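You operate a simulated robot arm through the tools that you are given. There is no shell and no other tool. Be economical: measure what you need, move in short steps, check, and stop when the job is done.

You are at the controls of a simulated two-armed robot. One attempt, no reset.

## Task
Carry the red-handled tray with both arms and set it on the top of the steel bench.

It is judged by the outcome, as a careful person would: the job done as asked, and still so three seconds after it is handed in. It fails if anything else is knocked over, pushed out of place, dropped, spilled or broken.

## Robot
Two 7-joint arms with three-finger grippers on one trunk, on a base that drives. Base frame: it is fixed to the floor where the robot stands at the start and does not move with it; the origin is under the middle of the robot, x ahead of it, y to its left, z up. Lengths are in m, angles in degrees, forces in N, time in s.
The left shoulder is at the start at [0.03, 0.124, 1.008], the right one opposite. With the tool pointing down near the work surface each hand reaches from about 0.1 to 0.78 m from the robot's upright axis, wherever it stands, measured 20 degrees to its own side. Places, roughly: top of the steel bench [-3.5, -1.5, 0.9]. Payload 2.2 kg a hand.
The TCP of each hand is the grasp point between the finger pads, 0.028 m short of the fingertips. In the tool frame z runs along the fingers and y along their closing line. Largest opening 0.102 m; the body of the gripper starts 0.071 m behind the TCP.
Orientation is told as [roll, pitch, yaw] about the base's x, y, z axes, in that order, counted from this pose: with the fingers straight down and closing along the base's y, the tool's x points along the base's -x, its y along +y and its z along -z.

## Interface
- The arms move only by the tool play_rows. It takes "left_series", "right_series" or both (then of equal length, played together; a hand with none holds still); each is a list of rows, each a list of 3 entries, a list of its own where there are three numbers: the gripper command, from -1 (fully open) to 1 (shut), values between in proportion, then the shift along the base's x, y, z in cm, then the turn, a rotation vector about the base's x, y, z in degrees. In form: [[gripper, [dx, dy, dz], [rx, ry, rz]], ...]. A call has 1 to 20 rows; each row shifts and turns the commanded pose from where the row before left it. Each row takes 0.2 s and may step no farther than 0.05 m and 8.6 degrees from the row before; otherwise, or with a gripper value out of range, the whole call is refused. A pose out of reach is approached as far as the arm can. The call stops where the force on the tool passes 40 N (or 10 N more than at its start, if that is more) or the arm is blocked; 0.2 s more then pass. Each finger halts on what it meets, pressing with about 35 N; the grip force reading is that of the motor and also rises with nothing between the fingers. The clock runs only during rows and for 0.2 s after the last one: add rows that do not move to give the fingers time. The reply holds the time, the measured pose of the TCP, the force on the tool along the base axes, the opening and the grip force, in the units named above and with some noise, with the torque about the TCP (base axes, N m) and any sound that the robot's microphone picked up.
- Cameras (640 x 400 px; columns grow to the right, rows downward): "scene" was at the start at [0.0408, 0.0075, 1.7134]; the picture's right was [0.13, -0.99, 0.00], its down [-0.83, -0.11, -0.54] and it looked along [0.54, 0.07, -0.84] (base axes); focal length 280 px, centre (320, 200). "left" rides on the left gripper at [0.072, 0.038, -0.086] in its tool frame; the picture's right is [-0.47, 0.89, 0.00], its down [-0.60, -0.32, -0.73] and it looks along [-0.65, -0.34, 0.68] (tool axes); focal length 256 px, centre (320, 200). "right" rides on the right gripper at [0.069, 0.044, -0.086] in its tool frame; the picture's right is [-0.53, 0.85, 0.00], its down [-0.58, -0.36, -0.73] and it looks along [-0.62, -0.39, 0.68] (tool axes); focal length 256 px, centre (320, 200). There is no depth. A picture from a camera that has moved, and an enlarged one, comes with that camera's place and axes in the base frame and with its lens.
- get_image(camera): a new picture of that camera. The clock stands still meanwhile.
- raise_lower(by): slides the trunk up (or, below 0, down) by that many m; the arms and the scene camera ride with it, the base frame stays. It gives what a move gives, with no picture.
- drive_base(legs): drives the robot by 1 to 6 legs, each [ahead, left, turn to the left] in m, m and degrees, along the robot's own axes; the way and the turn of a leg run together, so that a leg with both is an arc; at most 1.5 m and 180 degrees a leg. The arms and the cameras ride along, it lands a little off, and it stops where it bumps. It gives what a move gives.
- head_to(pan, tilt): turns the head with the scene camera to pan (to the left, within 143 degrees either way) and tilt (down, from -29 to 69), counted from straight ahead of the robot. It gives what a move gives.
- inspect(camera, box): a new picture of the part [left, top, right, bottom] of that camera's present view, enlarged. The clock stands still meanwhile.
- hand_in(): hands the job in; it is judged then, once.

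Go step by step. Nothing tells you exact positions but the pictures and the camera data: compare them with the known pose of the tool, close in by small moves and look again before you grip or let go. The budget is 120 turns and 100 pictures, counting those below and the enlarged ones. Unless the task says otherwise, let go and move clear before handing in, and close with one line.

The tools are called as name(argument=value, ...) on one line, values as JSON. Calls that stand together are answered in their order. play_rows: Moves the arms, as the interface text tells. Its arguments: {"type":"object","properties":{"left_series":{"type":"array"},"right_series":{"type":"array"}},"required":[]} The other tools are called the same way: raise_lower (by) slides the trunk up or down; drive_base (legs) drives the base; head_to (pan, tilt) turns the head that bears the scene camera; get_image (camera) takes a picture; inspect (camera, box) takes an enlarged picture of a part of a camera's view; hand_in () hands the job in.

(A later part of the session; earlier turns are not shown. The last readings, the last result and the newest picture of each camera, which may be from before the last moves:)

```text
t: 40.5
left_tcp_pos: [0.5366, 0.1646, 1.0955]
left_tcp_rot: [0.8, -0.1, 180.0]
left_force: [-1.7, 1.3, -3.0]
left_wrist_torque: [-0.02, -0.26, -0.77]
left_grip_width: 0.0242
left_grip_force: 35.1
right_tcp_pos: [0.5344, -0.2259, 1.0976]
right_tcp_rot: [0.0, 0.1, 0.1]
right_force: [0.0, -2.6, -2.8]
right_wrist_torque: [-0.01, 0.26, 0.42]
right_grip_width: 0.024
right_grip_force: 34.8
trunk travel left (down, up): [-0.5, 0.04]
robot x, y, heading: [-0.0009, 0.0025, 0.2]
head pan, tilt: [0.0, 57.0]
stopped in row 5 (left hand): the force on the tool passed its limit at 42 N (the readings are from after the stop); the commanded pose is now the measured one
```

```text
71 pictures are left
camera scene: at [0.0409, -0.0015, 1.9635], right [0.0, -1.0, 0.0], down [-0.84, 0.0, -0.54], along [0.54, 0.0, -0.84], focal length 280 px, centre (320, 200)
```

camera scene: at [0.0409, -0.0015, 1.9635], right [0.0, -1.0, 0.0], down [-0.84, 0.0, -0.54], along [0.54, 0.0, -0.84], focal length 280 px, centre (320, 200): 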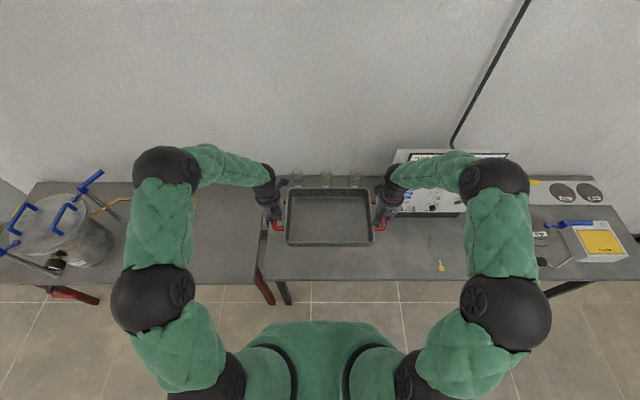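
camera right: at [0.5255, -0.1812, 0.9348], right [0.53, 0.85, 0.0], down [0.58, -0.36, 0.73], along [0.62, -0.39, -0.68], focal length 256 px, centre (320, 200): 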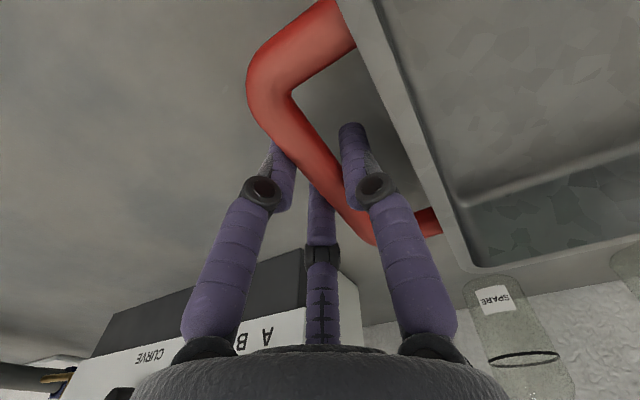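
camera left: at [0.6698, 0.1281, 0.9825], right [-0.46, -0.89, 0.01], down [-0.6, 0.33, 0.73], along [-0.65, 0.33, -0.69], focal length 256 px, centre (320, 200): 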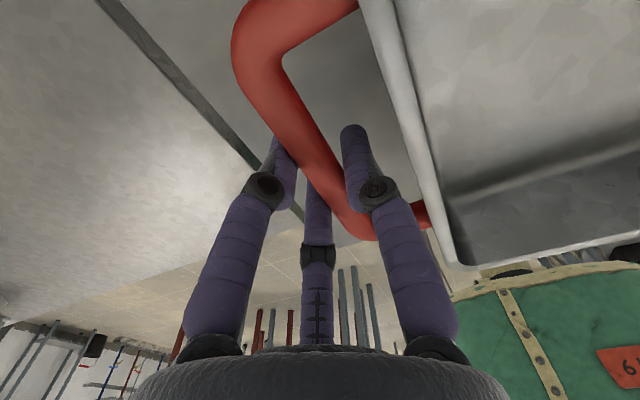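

The stop reset the side load to nearly zero and the tray is still held level. I continue pulling in more gently.

play_rows(left_series=[[1, [-1, 0, 0], [0, 0, 0]], [1, [-1, 0, 0], [0, 0, 0]], [1, [-1, 0, 0], [0, 0, 0]], [1, [-1, 0, 0], [0, 0, 0]], [1, [-1, 0, 0], [0, 0, 0]], [1, [-1, 0, 0], [0, 0, 0]], [1, [-1, 0, 0], [0, 0, 0]], [1, [0, 0, 0], [0, 0, 0]]], right_series=[[1, [-1, 0, 0], [0, 0, 0]], [1, [-1, 0, 0], [0, 0, 0]], [1, [-1, 0, 0], [0, 0, 0]], [1, [-1, 0, 0], [0, 0, 0]], [1, [-1, 0, 0], [0, 0, 0]], [1, [-1, 0, 0], [0, 0, 0]], [1, [-1, 0, 0], [0, 0, 0]], [1, [0, 0, 0], [0, 0, 0]]])

drive_base(legs=[[-0.3, 0, 0]])

get_image(camera="scene")

```text
t: 42.3
left_tcp_pos: [0.467, 0.1638, 1.0948]
left_tcp_rot: [0.8, -0.1, -179.8]
left_force: [-1.0, -0.6, -2.7]
left_wrist_torque: [0.04, 0.01, -0.86]
left_grip_width: 0.0238
left_grip_force: 35.1
right_tcp_pos: [0.4648, -0.2259, 1.0982]
right_tcp_rot: [-0.1, 0.1, 0.1]
right_force: [1.5, 0.2, -3.2]
right_wrist_torque: [0.0, 0.03, 0.28]
right_grip_width: 0.0241
right_grip_force: 35.4
trunk travel left (down, up): [-0.5, 0.04]
robot x, y, heading: [-0.0007, 0.0013, -0.1]
head pan, tilt: [0.0, 57.0]
```

```text
t: 44.3
left_tcp_pos: [0.1663, 0.164, 1.0956]
left_tcp_rot: [0.8, -0.1, -179.9]
left_force: [-2.1, 3.1, -3.5]
left_wrist_torque: [0.04, -0.02, -0.84]
left_grip_width: 0.0239
left_grip_force: 34.9
right_tcp_pos: [0.1646, -0.2272, 1.0979]
right_tcp_rot: [-0.2, 0.0, 0.0]
right_force: [0.4, -4.1, -2.9]
right_wrist_torque: [-0.01, 0.06, 0.38]
right_grip_width: 0.024
right_grip_force: 35.0
trunk travel left (down, up): [-0.5, 0.04]
robot x, y, heading: [-0.2994, 0.0008, -0.2]
head pan, tilt: [0.0, 57.0]
```

```text
70 pictures are left
camera scene: at [-0.2591, -0.0016, 1.9635], right [0.0, -1.0, 0.0], down [-0.84, 0.0, -0.54], along [0.54, 0.0, -0.84], focal length 280 px, centre (320, 200)
```

scene: 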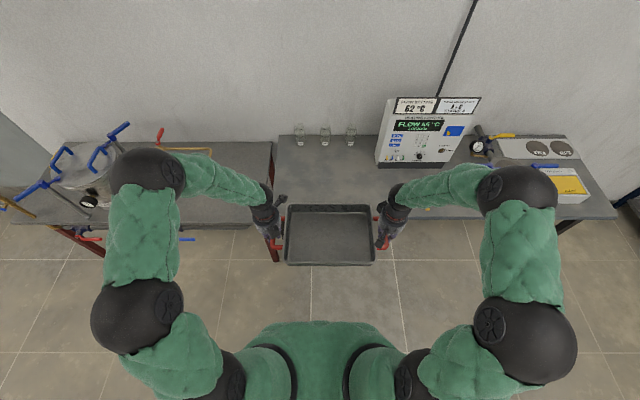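

The tray is clear of the table, and the arms spread about 0.6 m to each side. I strafe right along the table to y ≈ -1.0, where there is room to turn.

drive_base(legs=[[0, -0.5, 0], [0, -0.5, 0]])

head_to(pan=-100, tilt=35)

get_image(camera="scene")

head_to(pan=143, tilt=35)

get_image(camera="scene")

```text
t: 49.8
left_tcp_pos: [0.1664, -0.8358, 1.0958]
left_tcp_rot: [0.9, -0.1, -179.9]
left_force: [-1.3, 0.1, -2.9]
left_wrist_torque: [0.04, -0.01, -0.84]
left_grip_width: 0.0239
left_grip_force: 34.9
right_tcp_pos: [0.1653, -1.2244, 1.0974]
right_tcp_rot: [-0.2, -0.1, 0.0]
right_force: [2.0, -0.6, -2.6]
right_wrist_torque: [-0.01, 0.07, 0.42]
right_grip_width: 0.0237
right_grip_force: 34.9
trunk travel left (down, up): [-0.5, 0.04]
robot x, y, heading: [-0.3013, -0.9977, 0.1]
head pan, tilt: [0.0, 57.0]
```

```text
t: 51.5
left_tcp_pos: [0.1662, -0.8348, 1.095]
left_tcp_rot: [0.8, 0.0, -179.8]
left_force: [-0.3, 0.6, -2.2]
left_wrist_torque: [0.03, 0.15, -0.83]
left_grip_width: 0.0237
left_grip_force: 35.4
right_tcp_pos: [0.1654, -1.2252, 1.0985]
right_tcp_rot: [-0.3, 0.0, 0.0]
right_force: [1.7, -0.5, -2.6]
right_wrist_torque: [0.01, -0.08, 0.38]
right_grip_width: 0.0239
right_grip_force: 35.8
trunk travel left (down, up): [-0.5, 0.04]
robot x, y, heading: [-0.297, -0.9976, -0.3]
head pan, tilt: [-100.0, 35.0]
```

```text
69 pictures are left
camera scene: at [-0.3431, -1.0867, 1.9942], right [-0.98, 0.17, 0.0], down [0.1, 0.57, -0.82], along [-0.14, -0.81, -0.57], focal length 280 px, centre (320, 200)
```

scene: 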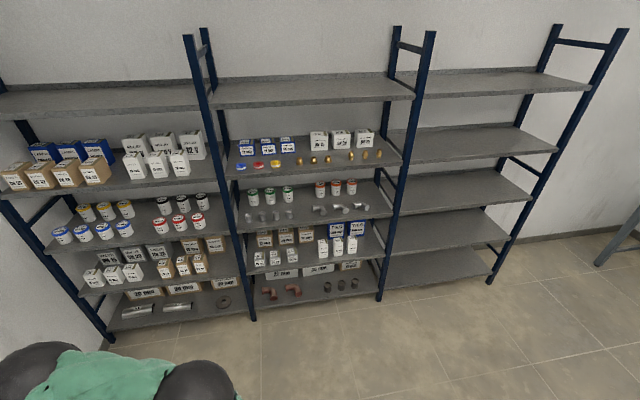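

```text
t: 55.0
left_tcp_pos: [0.1654, -0.835, 1.0949]
left_tcp_rot: [0.8, -0.2, -180.0]
left_force: [-1.0, -0.7, -3.2]
left_wrist_torque: [0.04, -0.01, -0.81]
left_grip_width: 0.0241
left_grip_force: 34.9
right_tcp_pos: [0.1663, -1.225, 1.0987]
right_tcp_rot: [-0.1, 0.0, 0.0]
right_force: [1.7, 0.0, -2.2]
right_wrist_torque: [-0.06, 0.07, 0.42]
right_grip_width: 0.024
right_grip_force: 35.5
trunk travel left (down, up): [-0.5, 0.04]
robot x, y, heading: [-0.2997, -1.0008, 0.1]
head pan, tilt: [143.0, 35.0]
```

```text
68 pictures are left
camera scene: at [-0.3983, -0.9469, 1.9943], right [0.6, 0.8, 0.0], down [0.46, -0.34, -0.82], along [-0.65, 0.49, -0.57], focal length 280 px, centre (320, 200)
```

scene: 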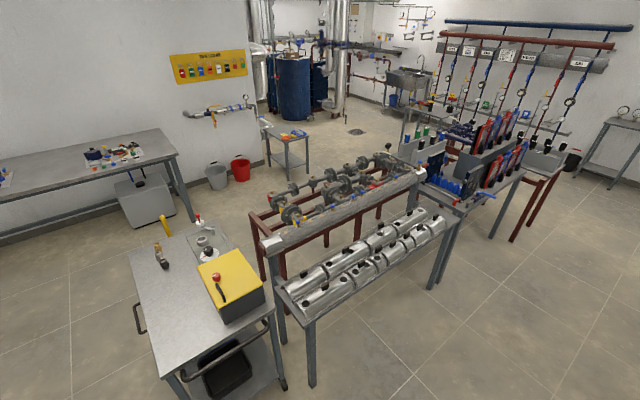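

The shelf front is at y ≈ -2.40, and the cart's near corner at about (-1.05, -1.09). Turning at y ≈ -1.4 keeps clear of both, so I move there and turn right 180° in two legs.

head_to(pan=0, tilt=45)

drive_base(legs=[[0, -0.4, 0], [0, 0, -90]])

get_image(camera="scene")

drive_base(legs=[[0, 0, -90]])

get_image(camera="scene")

```text
t: 57.2
left_tcp_pos: [0.1674, -0.8341, 1.0943]
left_tcp_rot: [0.8, -0.1, -179.9]
left_force: [-2.0, 0.3, -2.9]
left_wrist_torque: [0.02, 0.05, -0.77]
left_grip_width: 0.024
left_grip_force: 35.2
right_tcp_pos: [0.165, -1.2248, 1.0984]
right_tcp_rot: [-0.1, 0.1, 0.1]
right_force: [1.3, -0.5, -3.0]
right_wrist_torque: [-0.01, 0.02, 0.39]
right_grip_width: 0.024
right_grip_force: 35.2
trunk travel left (down, up): [-0.5, 0.04]
robot x, y, heading: [-0.2999, -0.9998, -0.1]
head pan, tilt: [0.0, 45.0]
```

```text
t: 63.5
left_tcp_pos: [-0.1202, -1.8583, 1.0958]
left_tcp_rot: [0.8, -0.1, 92.0]
left_force: [0.2, 0.8, -3.9]
left_wrist_torque: [0.01, 0.0, -0.83]
left_grip_width: 0.0244
left_grip_force: 34.6
right_tcp_pos: [-0.51, -1.8686, 1.0982]
right_tcp_rot: [-0.1, 0.0, -88.1]
right_force: [-0.1, -1.5, -2.6]
right_wrist_torque: [0.01, 0.0, 0.39]
right_grip_width: 0.0239
right_grip_force: 34.9
trunk travel left (down, up): [-0.5, 0.04]
robot x, y, heading: [-0.302, -1.3937, -88.0]
head pan, tilt: [0.0, 45.0]
```

```text
67 pictures are left
camera scene: at [-0.297, -1.4511, 1.9794], right [-1.0, -0.03, 0.0], down [-0.02, 0.71, -0.71], along [0.02, -0.71, -0.71], focal length 280 px, centre (320, 200)
```

scene: 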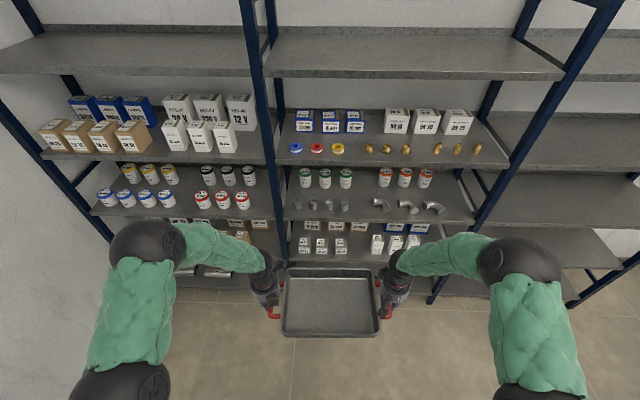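

```text
t: 67.7
left_tcp_pos: [-0.7602, -1.5806, 1.0963]
left_tcp_rot: [0.9, -0.1, 2.4]
left_force: [1.0, -0.3, -3.4]
left_wrist_torque: [-0.02, 0.01, -0.81]
left_grip_width: 0.0237
left_grip_force: 35.3
right_tcp_pos: [-0.7736, -1.1892, 1.0984]
right_tcp_rot: [0.0, 0.0, -177.6]
right_force: [-1.4, 0.3, -3.5]
right_wrist_torque: [0.0, -0.03, 0.41]
right_grip_width: 0.024
right_grip_force: 34.8
trunk travel left (down, up): [-0.5, 0.04]
robot x, y, heading: [-0.3017, -1.3983, -177.6]
head pan, tilt: [0.0, 45.0]
```

```text
66 pictures are left
camera scene: at [-0.3508, -1.401, 1.9794], right [-0.04, 1.0, 0.0], down [0.71, 0.03, -0.71], along [-0.71, -0.03, -0.71], focal length 280 px, centre (320, 200)
```

scene: 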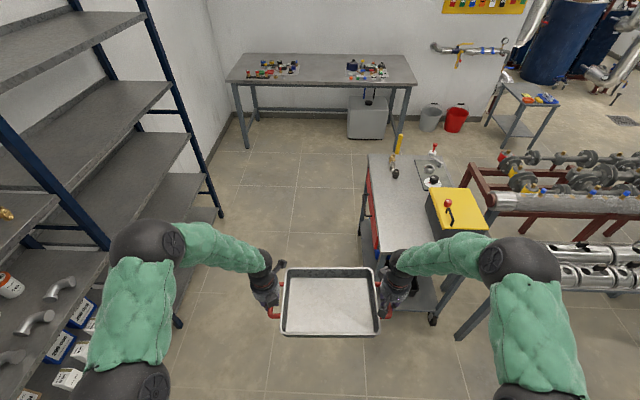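

I now face the bench. Its front edge is at x ≈ -2.95, and small parts lie in two clusters with a free stretch between y ≈ -1.73 and -1.24. I straighten up, shift to y ≈ -1.65 and go forward in part.

drive_base(legs=[[0, 0, -2.4], [0, 0.25, 0]])

drive_base(legs=[[0.4, 0, 0]])

get_image(camera="scene")

```text
t: 69.9
left_tcp_pos: [-0.7647, -1.816, 1.0964]
left_tcp_rot: [0.8, -0.1, 0.4]
left_force: [0.8, 0.0, -2.6]
left_wrist_torque: [0.04, -0.12, -0.81]
left_grip_width: 0.024
left_grip_force: 35.2
right_tcp_pos: [-0.7652, -1.4253, 1.0989]
right_tcp_rot: [0.0, 0.0, -179.7]
right_force: [-1.3, -0.2, -3.1]
right_wrist_torque: [0.05, 0.07, 0.39]
right_grip_width: 0.0239
right_grip_force: 35.1
trunk travel left (down, up): [-0.5, 0.04]
robot x, y, heading: [-0.2969, -1.6507, -179.9]
head pan, tilt: [0.0, 45.0]
```

```text
t: 72.4
left_tcp_pos: [-1.1627, -1.8139, 1.0953]
left_tcp_rot: [0.8, -0.1, 0.1]
left_force: [0.2, -0.3, -3.1]
left_wrist_torque: [0.01, -0.12, -0.86]
left_grip_width: 0.0241
left_grip_force: 35.1
right_tcp_pos: [-1.1611, -1.4238, 1.0974]
right_tcp_rot: [-0.1, 0.0, -180.0]
right_force: [-1.1, 0.7, -2.7]
right_wrist_torque: [-0.02, 0.01, 0.36]
right_grip_width: 0.0239
right_grip_force: 35.2
trunk travel left (down, up): [-0.5, 0.04]
robot x, y, heading: [-0.6975, -1.652, -179.8]
head pan, tilt: [0.0, 45.0]
```

```text
65 pictures are left
camera scene: at [-0.7474, -1.6522, 1.9794], right [0.0, 1.0, 0.0], down [0.71, 0.0, -0.71], along [-0.71, 0.0, -0.71], focal length 280 px, centre (320, 200)
```

scene: 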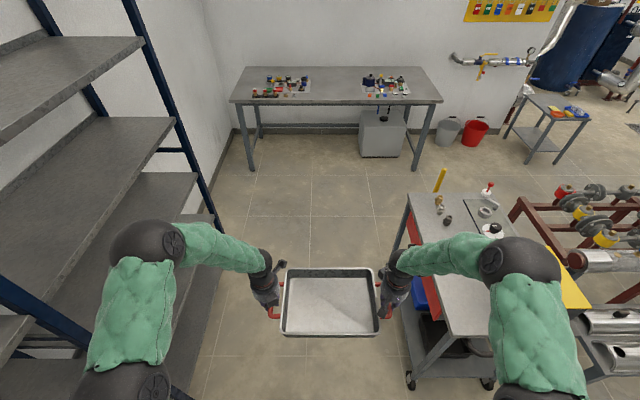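

The way ahead is clear. I shift slightly toward the cart side to even out the gaps and drive on.

drive_base(legs=[[0.06, -0.07, 0], [0.5, 0, 0]])

drive_base(legs=[[0.5, 0, 0]])

get_image(camera="scene")

```text
t: 76.0
left_tcp_pos: [-1.7214, -1.741, 1.0954]
left_tcp_rot: [0.8, -0.2, -0.3]
left_force: [0.0, 0.1, -2.8]
left_wrist_torque: [-0.04, -0.03, -0.82]
left_grip_width: 0.0239
left_grip_force: 35.3
right_tcp_pos: [-1.7169, -1.3494, 1.0996]
right_tcp_rot: [0.0, 0.2, 179.7]
right_force: [-0.8, 0.6, -3.0]
right_wrist_torque: [0.02, -0.05, 0.39]
right_grip_width: 0.0239
right_grip_force: 35.4
trunk travel left (down, up): [-0.5, 0.04]
robot x, y, heading: [-1.257, -1.5818, 179.8]
head pan, tilt: [0.0, 45.0]
```

```text
t: 79.0
left_tcp_pos: [-2.222, -1.7359, 1.096]
left_tcp_rot: [0.8, -0.2, -0.5]
left_force: [0.9, -0.8, -2.8]
left_wrist_torque: [-0.03, -0.06, -0.84]
left_grip_width: 0.0239
left_grip_force: 35.2
right_tcp_pos: [-2.2165, -1.345, 1.0985]
right_tcp_rot: [-0.1, 0.1, 179.5]
right_force: [-1.2, 0.9, -3.7]
right_wrist_torque: [-0.01, 0.01, 0.39]
right_grip_width: 0.0237
right_grip_force: 34.9
trunk travel left (down, up): [-0.5, 0.04]
robot x, y, heading: [-1.7488, -1.5765, 179.4]
head pan, tilt: [0.0, 45.0]
```

```text
64 pictures are left
camera scene: at [-1.8058, -1.577, 1.9794], right [0.01, 1.0, 0.0], down [0.71, -0.01, -0.71], along [-0.71, 0.01, -0.71], focal length 280 px, centre (320, 200)
```

scene: 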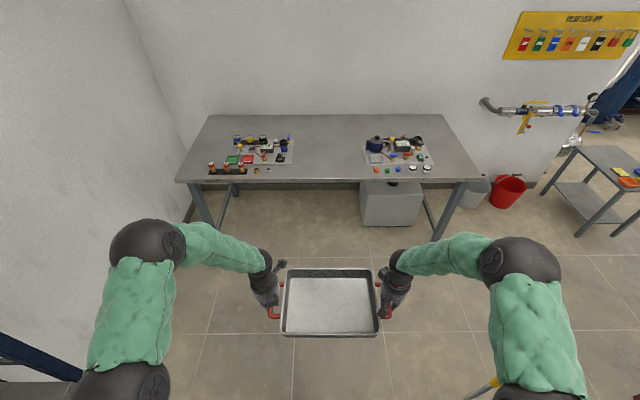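

The aisle is behind me. I'll measure the bench top and the free space more precisely.

inspect(camera="scene", box=[160, 90, 500, 250])

get_image(camera="left")

get_image(camera="right")

```text
1.88 times, centred on (330, 170) of scene
camera zoom: at [-1.8058, -1.577, 1.9794], right [0.01, 1.0, 0.0], down [0.71, -0.01, -0.71], along [-0.71, 0.01, -0.71], focal length 527 px, centre (301, 256)
```

zoom: 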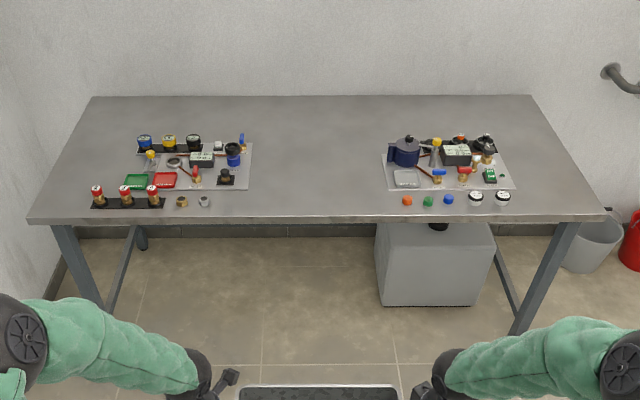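

```text
62 pictures are left
camera left: at [-2.2933, -1.6975, 1.1817], right [0.47, 0.88, 0.01], down [0.6, -0.33, 0.73], along [0.65, -0.34, -0.68], focal length 256 px, centre (320, 200)
```

left: 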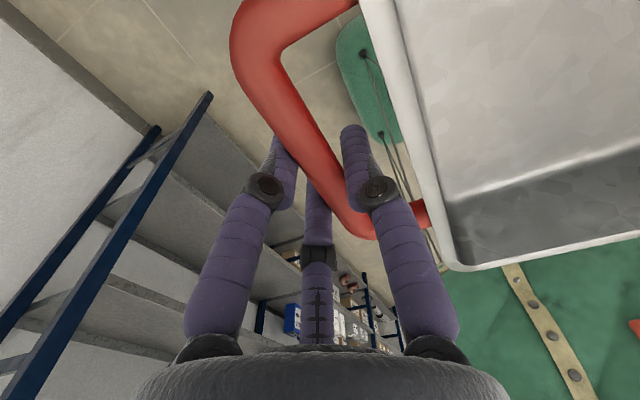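

```text
61 pictures are left
camera right: at [-2.1492, -1.3885, 1.185], right [-0.54, -0.84, 0.0], down [-0.57, 0.37, 0.73], along [-0.61, 0.4, -0.68], focal length 256 px, centre (320, 200)
```

right: 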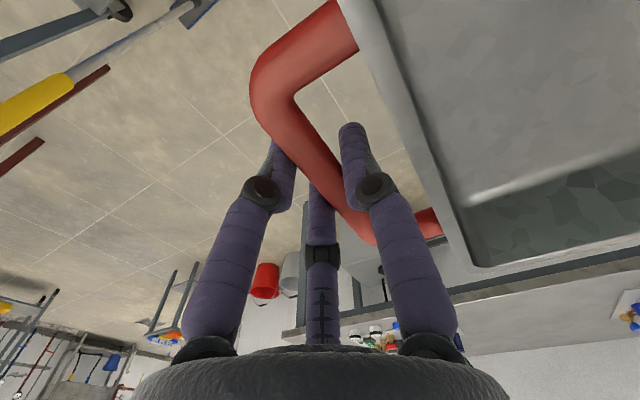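

inspect(camera="right", box=[440, 220, 640, 360])

```text
2.86 times, centred on (540, 290) of right
camera zoom: at [-2.1492, -1.3885, 1.185], right [-0.54, -0.84, 0.0], down [-0.57, 0.37, 0.73], along [-0.61, 0.4, -0.68], focal length 731 px, centre (-309, -57)
```

zoom: 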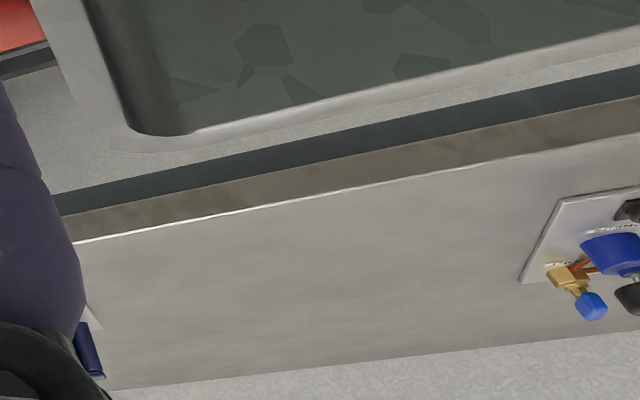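

The bench top comes out at z ≈ 0.87, with its front edge at x ≈ -3.09. The free gap runs from y ≈ -1.73 to -1.28, so I aim for a tray centre of about (-3.25, -1.50). I align and drive closer.

drive_base(legs=[[0, 0, 0.6], [0.5, -0.037, 0]])

head_to(pan=0, tilt=55)

get_image(camera="scene")

get_image(camera="right")

```text
t: 82.2
left_tcp_pos: [-2.72, -1.6966, 1.0952]
left_tcp_rot: [0.8, -0.3, -0.4]
left_force: [0.3, -0.1, -2.9]
left_wrist_torque: [-0.01, -0.04, -0.81]
left_grip_width: 0.0243
left_grip_force: 34.6
right_tcp_pos: [-2.7169, -1.3084, 1.0978]
right_tcp_rot: [-0.1, 0.2, 179.7]
right_force: [-0.8, 1.1, -2.0]
right_wrist_torque: [0.0, 0.0, 0.39]
right_grip_width: 0.0239
right_grip_force: 34.6
trunk travel left (down, up): [-0.5, 0.04]
robot x, y, heading: [-2.2503, -1.5349, 179.5]
head pan, tilt: [0.0, 45.0]
```

```text
t: 83.0
left_tcp_pos: [-2.7202, -1.6987, 1.0953]
left_tcp_rot: [0.7, -0.2, -0.4]
left_force: [0.7, -1.1, -2.5]
left_wrist_torque: [-0.01, 0.08, -0.8]
left_grip_width: 0.024
left_grip_force: 35.2
right_tcp_pos: [-2.7166, -1.307, 1.0975]
right_tcp_rot: [-0.2, 0.0, 179.5]
right_force: [-0.6, 0.9, -3.1]
right_wrist_torque: [0.03, -0.14, 0.44]
right_grip_width: 0.0239
right_grip_force: 35.1
trunk travel left (down, up): [-0.5, 0.04]
robot x, y, heading: [-2.2544, -1.5375, 179.5]
head pan, tilt: [0.0, 55.0]
```

```text
59 pictures are left
camera scene: at [-2.2959, -1.5387, 1.966], right [0.01, 1.0, 0.0], down [0.82, -0.01, -0.57], along [-0.57, 0.0, -0.82], focal length 280 px, centre (320, 200)
```

scene: 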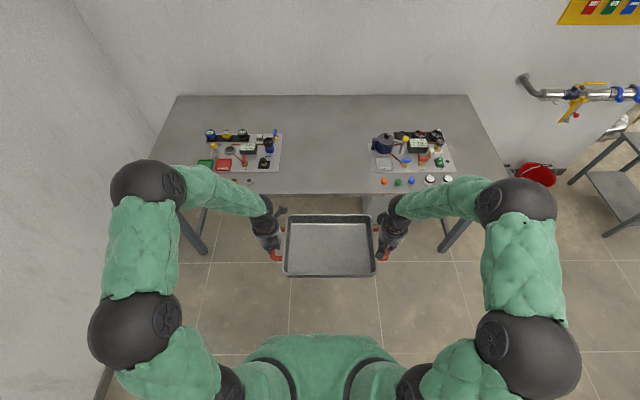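

```text
58 pictures are left
camera right: at [-2.6488, -1.351, 1.1849], right [-0.54, -0.84, 0.0], down [-0.58, 0.37, 0.73], along [-0.61, 0.4, -0.68], focal length 256 px, centre (320, 200)
```

right: 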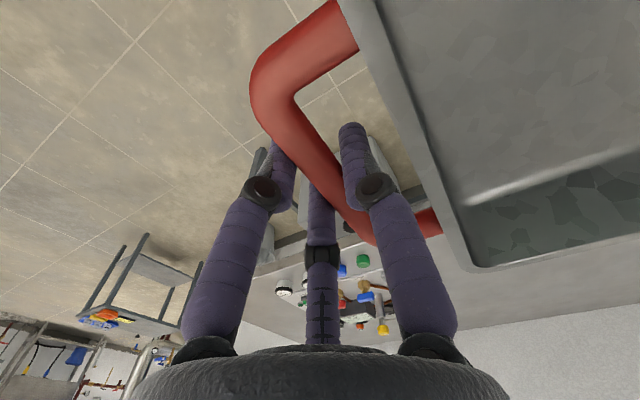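

The tray centre at y ≈ -1.503 matches the gap, and the bench front edge is confirmed near x = -3.10. I drive the last 0.38 m and then extend the arms over the bench.

drive_base(legs=[[0.38, 0, 0.4]])

play_rows(left_series=[[1, [-1, 0, 0], [0, 0, 0]], [1, [-1, 0, 0], [0, 0, 0]], [1, [-1, 0, 0], [0, 0, 0]], [1, [-1, 0, 0], [0, 0, 0]], [1, [-1, 0, 0], [0, 0, 0]], [1, [-1, 0, 0], [0, 0, 0]], [1, [-1, 0, 0], [0, 0, 0]], [1, [-1, 0, 0], [0, 0, 0]], [1, [-1, 0, 0], [0, 0, 0]], [1, [-1, 0, 0], [0, 0, 0]], [1, [-1, 0, 0], [0, 0, 0]], [1, [-1, 0, 0], [0, 0, 0]], [1, [0, 0, 0], [0, 0, 0]]], right_series=[[1, [-1, 0, 0], [0, 0, 0]], [1, [-1, 0, 0], [0, 0, 0]], [1, [-1, 0, 0], [0, 0, 0]], [1, [-1, 0, 0], [0, 0, 0]], [1, [-1, 0, 0], [0, 0, 0]], [1, [-1, 0, 0], [0, 0, 0]], [1, [-1, 0, 0], [0, 0, 0]], [1, [-1, 0, 0], [0, 0, 0]], [1, [-1, 0, 0], [0, 0, 0]], [1, [-1, 0, 0], [0, 0, 0]], [1, [-1, 0, 0], [0, 0, 0]], [1, [-1, 0, 0], [0, 0, 0]], [1, [0, 0, 0], [0, 0, 0]]])

get_image(camera="scene")

```text
t: 85.3
left_tcp_pos: [-3.0926, -1.6992, 1.0942]
left_tcp_rot: [0.8, -0.2, -0.1]
left_force: [1.2, 0.2, -3.0]
left_wrist_torque: [-0.04, -0.04, -0.78]
left_grip_width: 0.0239
left_grip_force: 34.8
right_tcp_pos: [-3.0906, -1.3095, 1.0973]
right_tcp_rot: [-0.1, 0.1, 180.0]
right_force: [-0.4, 0.1, -2.6]
right_wrist_torque: [0.05, -0.02, 0.39]
right_grip_width: 0.0238
right_grip_force: 34.9
trunk travel left (down, up): [-0.5, 0.04]
robot x, y, heading: [-2.6274, -1.5364, 179.8]
head pan, tilt: [0.0, 55.0]
```

```text
t: 88.1
left_tcp_pos: [-3.2137, -1.6994, 1.0953]
left_tcp_rot: [0.9, -0.2, -0.1]
left_force: [1.5, -14.7, -3.5]
left_wrist_torque: [-0.1, -0.02, -0.96]
left_grip_width: 0.0238
left_grip_force: 34.7
right_tcp_pos: [-3.2093, -1.3077, 1.0968]
right_tcp_rot: [-0.2, 0.2, 180.0]
right_force: [-1.3, 14.7, -2.1]
right_wrist_torque: [0.09, -0.01, 0.42]
right_grip_width: 0.0239
right_grip_force: 34.8
trunk travel left (down, up): [-0.5, 0.04]
robot x, y, heading: [-2.6264, -1.5324, 180.1]
head pan, tilt: [0.0, 55.0]
```

```text
57 pictures are left
camera scene: at [-2.6677, -1.5375, 1.966], right [0.0, 1.0, 0.0], down [0.82, 0.0, -0.57], along [-0.57, 0.0, -0.82], focal length 280 px, centre (320, 200)
```

scene: 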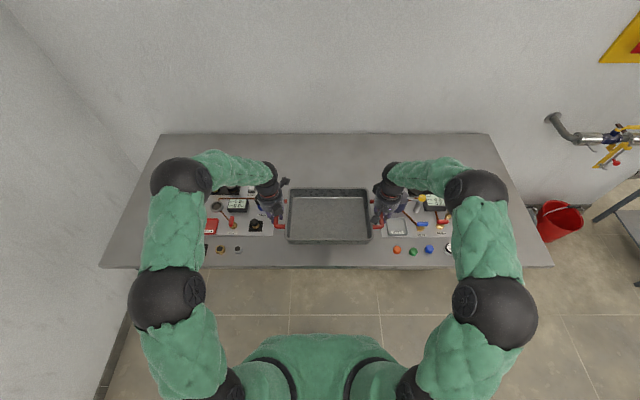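

The tray is over the bench and lines up with the gap. I go 3.5 cm further in, then lower the trunk in steps.

play_rows(left_series=[[1, [-1, -0.03, 0], [0, 0, 0]], [1, [-1, -0.03, 0], [0, 0, 0]], [1, [-1, 0, 0], [0, 0, 0]], [1, [-0.5, 0, 0], [0, 0, 0]], [1, [0, 0, 0], [0, 0, 0]]], right_series=[[1, [-1, 0.03, 0], [0, 0, 0]], [1, [-1, 0.03, 0], [0, 0, 0]], [1, [-1, 0, 0], [0, 0, 0]], [1, [-0.5, 0, 0], [0, 0, 0]], [1, [0, 0, 0], [0, 0, 0]]])

raise_lower(by=-0.08)

inspect(camera="scene", box=[180, 130, 480, 290])

get_image(camera="left")

get_image(camera="right")

```text
t: 89.3
left_tcp_pos: [-3.2468, -1.7005, 1.0959]
left_tcp_rot: [0.8, -0.2, -0.1]
left_force: [0.9, -8.1, -3.1]
left_wrist_torque: [-0.02, -0.02, -0.87]
left_grip_width: 0.0241
left_grip_force: 34.9
right_tcp_pos: [-3.2458, -1.3089, 1.0958]
right_tcp_rot: [-0.1, 0.1, 180.0]
right_force: [0.0, 7.7, -3.2]
right_wrist_torque: [0.03, -0.02, 0.43]
right_grip_width: 0.0237
right_grip_force: 35.1
trunk travel left (down, up): [-0.5, 0.04]
robot x, y, heading: [-2.63, -1.5345, 179.6]
head pan, tilt: [0.0, 55.0]
```

```text
t: 90.5
left_tcp_pos: [-3.2483, -1.7004, 1.0149]
left_tcp_rot: [0.8, -0.1, -0.1]
left_force: [1.3, -2.6, -3.4]
left_wrist_torque: [-0.04, -0.02, -0.85]
left_grip_width: 0.0239
left_grip_force: 35.2
right_tcp_pos: [-3.2463, -1.3096, 1.0173]
right_tcp_rot: [-0.1, 0.1, 180.1]
right_force: [0.1, 3.7, -3.3]
right_wrist_torque: [0.03, -0.06, 0.43]
right_grip_width: 0.024
right_grip_force: 35.3
trunk travel left (down, up): [-0.42, 0.12]
robot x, y, heading: [-2.6238, -1.5386, 179.8]
head pan, tilt: [0.0, 55.0]
```

```text
2.13 times, centred on (330, 210) of scene
camera zoom: at [-2.6681, -1.5375, 1.8861], right [0.0, 1.0, 0.0], down [0.82, 0.0, -0.57], along [-0.57, 0.0, -0.82], focal length 598 px, centre (299, 179)
```

zoom: 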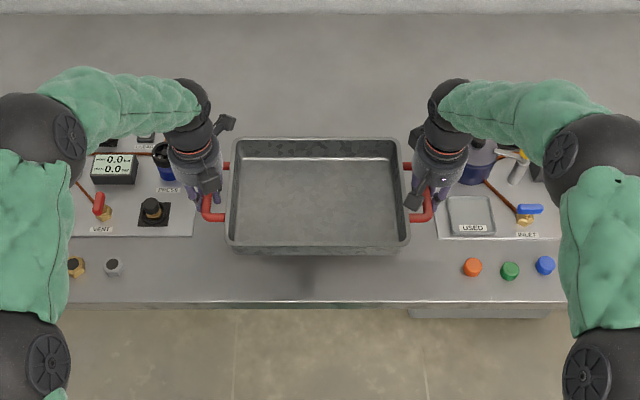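

```text
55 pictures are left
camera left: at [-3.3188, -1.6624, 1.1016], right [0.47, 0.88, 0.01], down [0.6, -0.33, 0.73], along [0.65, -0.33, -0.68], focal length 256 px, centre (320, 200)
```

left: 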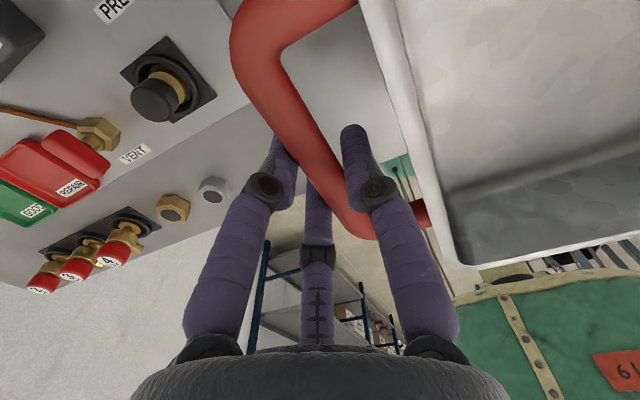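

```text
54 pictures are left
camera right: at [-3.1773, -1.3521, 1.1043], right [-0.53, -0.85, 0.0], down [-0.58, 0.36, 0.73], along [-0.62, 0.39, -0.68], focal length 256 px, centre (320, 200)
```

right: 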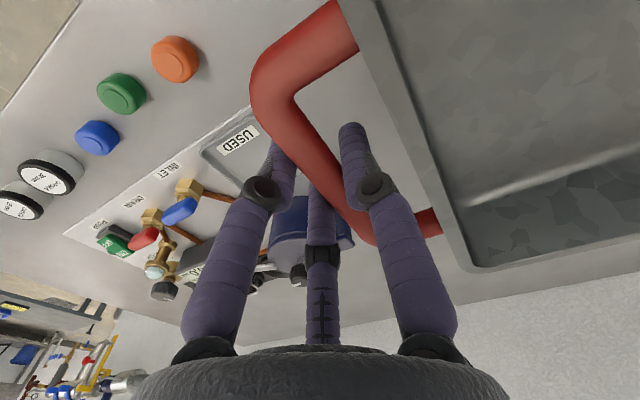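

There are about 2 cm of clearance to the mats on both sides. I move 2 cm further from the front edge, lower most of the way, and check again.

play_rows(left_series=[[1, [-1, 0, 0], [0, 0, 0]], [1, [-1, 0, 0], [0, 0, 0]], [1, [0, 0, 0], [0, 0, 0]]], right_series=[[1, [-1, 0, 0], [0, 0, 0]], [1, [-1, 0, 0], [0, 0, 0]], [1, [0, 0, 0], [0, 0, 0]]])

raise_lower(by=-0.055)

inspect(camera="scene", box=[220, 130, 440, 290])

get_image(camera="left")

get_image(camera="right")

```text
t: 91.3
left_tcp_pos: [-3.2681, -1.7002, 1.0144]
left_tcp_rot: [0.8, -0.2, -0.1]
left_force: [1.3, 1.1, -3.2]
left_wrist_torque: [0.03, -0.1, -0.74]
left_grip_width: 0.0239
left_grip_force: 35.2
right_tcp_pos: [-3.2651, -1.31, 1.0174]
right_tcp_rot: [-0.1, 0.2, -180.0]
right_force: [-0.2, -0.7, -3.0]
right_wrist_torque: [-0.01, 0.05, 0.35]
right_grip_width: 0.0239
right_grip_force: 35.4
trunk travel left (down, up): [-0.42, 0.12]
robot x, y, heading: [-2.6272, -1.5319, 180.1]
head pan, tilt: [0.0, 55.0]
```

```text
t: 92.3
left_tcp_pos: [-3.2671, -1.7007, 0.9603]
left_tcp_rot: [0.8, -0.2, -0.1]
left_force: [0.6, 4.9, -3.0]
left_wrist_torque: [0.02, 0.11, -0.71]
left_grip_width: 0.0241
left_grip_force: 35.0
right_tcp_pos: [-3.2652, -1.3101, 0.9628]
right_tcp_rot: [-0.1, 0.0, -180.0]
right_force: [-1.3, -5.5, -3.4]
right_wrist_torque: [0.02, -0.12, 0.38]
right_grip_width: 0.0238
right_grip_force: 34.4
trunk travel left (down, up): [-0.365, 0.175]
robot x, y, heading: [-2.6318, -1.535, 179.9]
head pan, tilt: [0.0, 55.0]
```

```text
2.50 times, centred on (330, 210) of scene
camera zoom: at [-2.6681, -1.5375, 1.8311], right [0.0, 1.0, 0.0], down [0.82, 0.0, -0.57], along [-0.57, 0.0, -0.82], focal length 700 px, centre (295, 175)
```

zoom: 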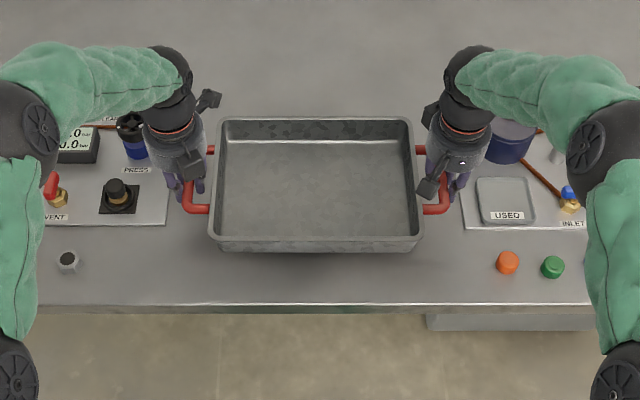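

```text
52 pictures are left
camera left: at [-3.3389, -1.6629, 1.0464], right [0.47, 0.88, 0.01], down [0.6, -0.33, 0.73], along [0.65, -0.33, -0.68], focal length 256 px, centre (320, 200)
```

left: 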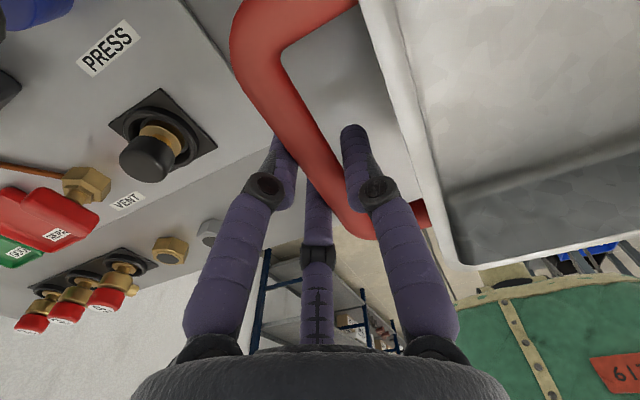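

```text
51 pictures are left
camera right: at [-3.1976, -1.3526, 1.0496], right [-0.53, -0.85, 0.0], down [-0.58, 0.36, 0.73], along [-0.62, 0.39, -0.68], focal length 256 px, centre (320, 200)
```

right: 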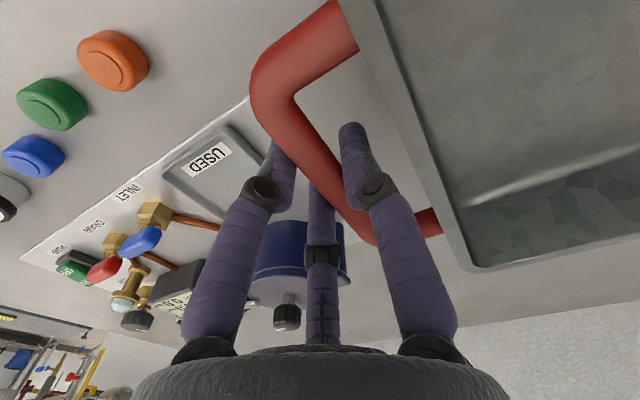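

All is clear on both sides. I continue down with small arm steps, watching the vertical force.

play_rows(left_series=[[1, [0, 0, -0.5], [0, 0, 0]], [1, [0, 0, -0.5], [0, 0, 0]], [1, [0, 0, -0.5], [0, 0, 0]], [1, [0, 0, -0.5], [0, 0, 0]], [1, [0, 0, -0.5], [0, 0, 0]], [1, [0, 0, 0], [0, 0, 0]]], right_series=[[1, [0, 0, -0.55], [0, 0, 0]], [1, [0, 0, -0.55], [0, 0, 0]], [1, [0, 0, -0.55], [0, 0, 0]], [1, [0, 0, -0.55], [0, 0, 0]], [1, [0, 0, -0.55], [0, 0, 0]], [1, [0, 0, 0], [0, 0, 0]]])

```text
t: 93.7
left_tcp_pos: [-3.2669, -1.6999, 0.9338]
left_tcp_rot: [0.7, -0.3, -0.1]
left_force: [0.8, 8.4, -3.6]
left_wrist_torque: [0.04, -0.09, -0.64]
left_grip_width: 0.024
left_grip_force: 35.5
right_tcp_pos: [-3.2664, -1.3096, 0.9345]
right_tcp_rot: [-0.1, 0.1, 180.0]
right_force: [-0.5, -8.1, -2.1]
right_wrist_torque: [-0.07, 0.11, 0.42]
right_grip_width: 0.0239
right_grip_force: 34.9
trunk travel left (down, up): [-0.365, 0.175]
robot x, y, heading: [-2.6285, -1.5368, 180.0]
head pan, tilt: [0.0, 55.0]
```

play_rows(left_series=[[1, [0, 0, -0.3], [0, 0, 0]], [1, [0, 0, -0.3], [0, 0, 0]], [1, [0, 0, -0.3], [0, 0, 0]], [1, [0, 0, 0], [0, 0, 0]]], right_series=[[1, [0, 0, -0.3], [0, 0, 0]], [1, [0, 0, -0.3], [0, 0, 0]], [1, [0, 0, -0.3], [0, 0, 0]], [1, [0, 0, 0], [0, 0, 0]]])

inspect(camera="scene", box=[220, 130, 440, 290])

```text
t: 94.7
left_tcp_pos: [-3.2678, -1.7007, 0.9258]
left_tcp_rot: [0.8, -0.2, 0.0]
left_force: [0.9, 14.0, -3.0]
left_wrist_torque: [0.03, 0.01, -0.63]
left_grip_width: 0.0244
left_grip_force: 35.2
right_tcp_pos: [-3.2663, -1.3089, 0.9251]
right_tcp_rot: [-0.1, 0.0, -180.0]
right_force: [-0.2, -13.4, -2.7]
right_wrist_torque: [-0.07, -0.02, 0.39]
right_grip_width: 0.0237
right_grip_force: 34.7
trunk travel left (down, up): [-0.365, 0.175]
robot x, y, heading: [-2.6292, -1.5342, 179.7]
head pan, tilt: [0.0, 55.0]
```

```text
2.50 times, centred on (330, 210) of scene
camera zoom: at [-2.6683, -1.5375, 1.831], right [0.0, 1.0, 0.0], down [0.82, 0.0, -0.57], along [-0.57, 0.0, -0.82], focal length 700 px, centre (295, 175)
```

zoom: 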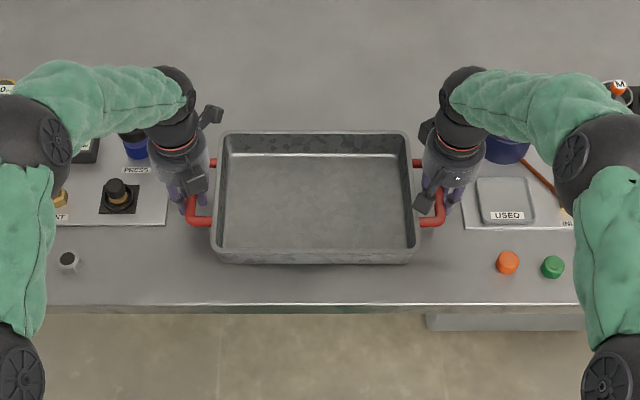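

The shadow shows the tray is almost down, but there is no contact yet. I go on in small steps.

play_rows(left_series=[[1, [0, 0.05, -0.3], [0, 0, 0]], [1, [0, 0, -0.3], [0, 0, 0]], [1, [0, 0, 0], [0, 0, 0]]], right_series=[[1, [0, -0.05, -0.3], [0, 0, 0]], [1, [0, 0, -0.3], [0, 0, 0]], [1, [0, 0, 0], [0, 0, 0]]])

play_rows(left_series=[[1, [0, 0, -0.2], [0, 0, 0]], [1, [0, 0, -0.2], [0, 0, 0]], [1, [0, 0, 0], [0, 0, 0]]], right_series=[[1, [0, 0, -0.2], [0, 0, 0]], [1, [0, 0, -0.2], [0, 0, 0]], [1, [0, 0, 0], [0, 0, 0]]])

```text
t: 95.5
left_tcp_pos: [-3.2672, -1.7006, 0.9192]
left_tcp_rot: [0.8, -0.1, -0.1]
left_force: [1.7, 8.7, -3.4]
left_wrist_torque: [0.05, 0.06, -0.77]
left_grip_width: 0.0241
left_grip_force: 34.5
right_tcp_pos: [-3.2655, -1.3089, 0.9196]
right_tcp_rot: [0.0, 0.1, 180.1]
right_force: [-1.5, -8.5, -2.8]
right_wrist_torque: [-0.01, -0.09, 0.35]
right_grip_width: 0.0239
right_grip_force: 34.9
trunk travel left (down, up): [-0.365, 0.175]
robot x, y, heading: [-2.63, -1.5343, 180.0]
head pan, tilt: [0.0, 55.0]
```

```text
t: 96.3
left_tcp_pos: [-3.2673, -1.6993, 0.916]
left_tcp_rot: [0.9, -0.1, 0.0]
left_force: [1.2, 5.5, -3.3]
left_wrist_torque: [0.0, -0.05, -0.77]
left_grip_width: 0.0239
left_grip_force: 35.4
right_tcp_pos: [-3.2654, -1.3091, 0.9155]
right_tcp_rot: [-0.1, 0.1, 180.0]
right_force: [-0.6, -6.5, -3.2]
right_wrist_torque: [0.04, 0.06, 0.38]
right_grip_width: 0.0239
right_grip_force: 35.3
trunk travel left (down, up): [-0.365, 0.175]
robot x, y, heading: [-2.6311, -1.5356, 179.9]
head pan, tilt: [0.0, 55.0]
```

play_rows(left_series=[[1, [0, 0, -0.2], [0, 0, 0]], [1, [0, 0, -0.2], [0, 0, 0]], [1, [0, 0, -0.2], [0, 0, 0]], [1, [0, 0, 0], [0, 0, 0]]], right_series=[[1, [0, 0, -0.2], [0, 0, 0]], [1, [0, 0, -0.2], [0, 0, 0]], [1, [0, 0, -0.2], [0, 0, 0]], [1, [0, 0, 0], [0, 0, 0]]])

inspect(camera="scene", box=[220, 130, 440, 290])

get_image(camera="left")

```text
t: 97.3
left_tcp_pos: [-3.2681, -1.6997, 0.9083]
left_tcp_rot: [0.8, -0.1, -0.1]
left_force: [0.9, 4.4, -3.6]
left_wrist_torque: [0.0, 0.07, -0.65]
left_grip_width: 0.0241
left_grip_force: 35.7
right_tcp_pos: [-3.2652, -1.3092, 0.9098]
right_tcp_rot: [-0.1, 0.1, 180.0]
right_force: [-1.0, -4.8, -2.9]
right_wrist_torque: [-0.05, -0.11, 0.45]
right_grip_width: 0.0237
right_grip_force: 35.4
trunk travel left (down, up): [-0.365, 0.175]
robot x, y, heading: [-2.6256, -1.535, 180.0]
head pan, tilt: [0.0, 55.0]
```

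```text
2.50 times, centred on (330, 210) of scene
camera zoom: at [-2.6684, -1.5375, 1.831], right [0.0, 1.0, 0.0], down [0.82, 0.0, -0.57], along [-0.57, 0.0, -0.82], focal length 700 px, centre (295, 175)
```

zoom: 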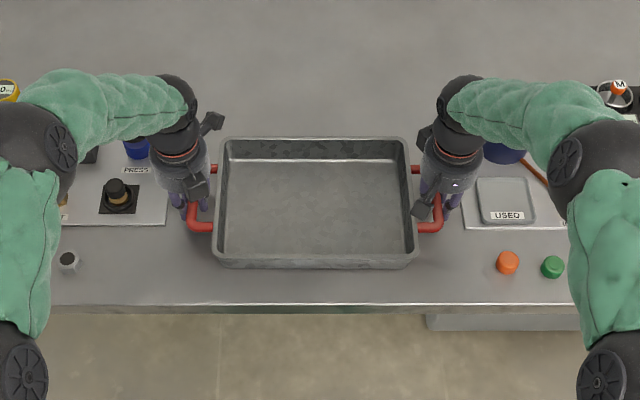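

```text
48 pictures are left
camera left: at [-3.3387, -1.6629, 0.9953], right [0.47, 0.88, 0.01], down [0.6, -0.33, 0.73], along [0.65, -0.33, -0.68], focal length 256 px, centre (320, 200)
```

left: 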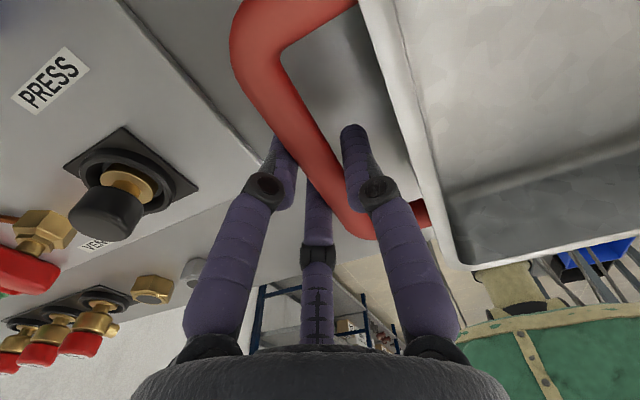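

play_rows(left_series=[[1, [0, 0, -0.2], [0, 0, 0]], [1, [0, 0, -0.2], [0, 0, 0]], [1, [0, 0, -0.2], [0, 0, 0]], [1, [0, 0, -0.2], [0, 0, 0]], [1, [0, 0, 0], [0, 0, 0]]], right_series=[[1, [0, 0, -0.2], [0, 0, 0]], [1, [0, 0, -0.2], [0, 0, 0]], [1, [0, 0, -0.2], [0, 0, 0]], [1, [0, 0, -0.2], [0, 0, 0]], [1, [0, 0, 0], [0, 0, 0]]])

play_rows(left_series=[[1, [0, 0, -0.2], [0, 0, 0]], [1, [0, 0, -0.2], [0, 0, 0]], [1, [0, 0, 0], [0, 0, 0]]], right_series=[[1, [0, 0, -0.2], [0, 0, 0]], [1, [0, 0, -0.2], [0, 0, 0]], [1, [0, 0, 0], [0, 0, 0]]])

inspect(camera="scene", box=[220, 130, 440, 290])

```text
t: 98.5
left_tcp_pos: [-3.2674, -1.7001, 0.9072]
left_tcp_rot: [0.8, 0.3, 0.0]
left_force: [-0.3, 11.9, 27.8]
left_wrist_torque: [0.21, -0.91, -0.69]
left_grip_width: 0.0238
left_grip_force: 35.4
right_tcp_pos: [-3.2667, -1.3095, 0.9079]
right_tcp_rot: [-0.2, -0.5, 179.9]
right_force: [-2.5, -13.3, 33.0]
right_wrist_torque: [-0.22, -0.56, 0.4]
right_grip_width: 0.0242
right_grip_force: 35.2
trunk travel left (down, up): [-0.365, 0.175]
robot x, y, heading: [-2.6249, -1.5372, 179.9]
head pan, tilt: [0.0, 55.0]
```

```text
t: 99.3
left_tcp_pos: [-3.2672, -1.6996, 0.8992]
left_tcp_rot: [0.8, 0.2, -0.1]
left_force: [-4.9, 16.3, 30.8]
left_wrist_torque: [0.16, -0.05, -0.55]
left_grip_width: 0.0237
left_grip_force: 35.1
right_tcp_pos: [-3.264, -1.3087, 0.9013]
right_tcp_rot: [-0.1, -0.2, 179.9]
right_force: [-9.7, -13.0, 31.3]
right_wrist_torque: [-0.13, -0.01, 0.36]
right_grip_width: 0.0237
right_grip_force: 34.9
trunk travel left (down, up): [-0.365, 0.175]
robot x, y, heading: [-2.6226, -1.5362, 180.0]
head pan, tilt: [0.0, 55.0]
```

```text
2.50 times, centred on (330, 210) of scene
camera zoom: at [-2.6629, -1.5374, 1.8312], right [0.0, 1.0, 0.0], down [0.82, 0.0, -0.58], along [-0.58, 0.0, -0.82], focal length 700 px, centre (295, 175)
```

zoom: 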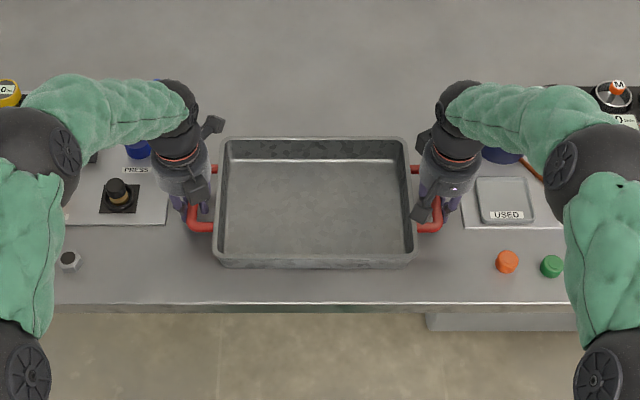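

The tray is resting on the bench, with both hands pressing about 30 N down. I ease that pressure first and then open the fingers a little.

play_rows(left_series=[[1, [0, 0, 0.2], [0, 0, 0]], [1, [0, 0, 0.2], [0, 0, 0]], [1, [0, 0, 0], [0, 0, 0]]], right_series=[[1, [0, 0, 0.2], [0, 0, 0]], [1, [0, 0, 0.2], [0, 0, 0]], [1, [0, 0, 0], [0, 0, 0]]])

```text
t: 100.1
left_tcp_pos: [-3.265, -1.7009, 0.9006]
left_tcp_rot: [0.7, -0.3, -0.1]
left_force: [-6.4, 12.4, 12.0]
left_wrist_torque: [0.1, 0.61, -0.5]
left_grip_width: 0.0237
left_grip_force: 35.4
right_tcp_pos: [-3.2629, -1.3103, 0.9003]
right_tcp_rot: [-0.1, 0.3, -180.0]
right_force: [-4.9, -11.4, 16.0]
right_wrist_torque: [-0.07, 0.56, 0.46]
right_grip_width: 0.0237
right_grip_force: 35.0
trunk travel left (down, up): [-0.365, 0.175]
robot x, y, heading: [-2.6256, -1.5364, 179.8]
head pan, tilt: [0.0, 55.0]
```

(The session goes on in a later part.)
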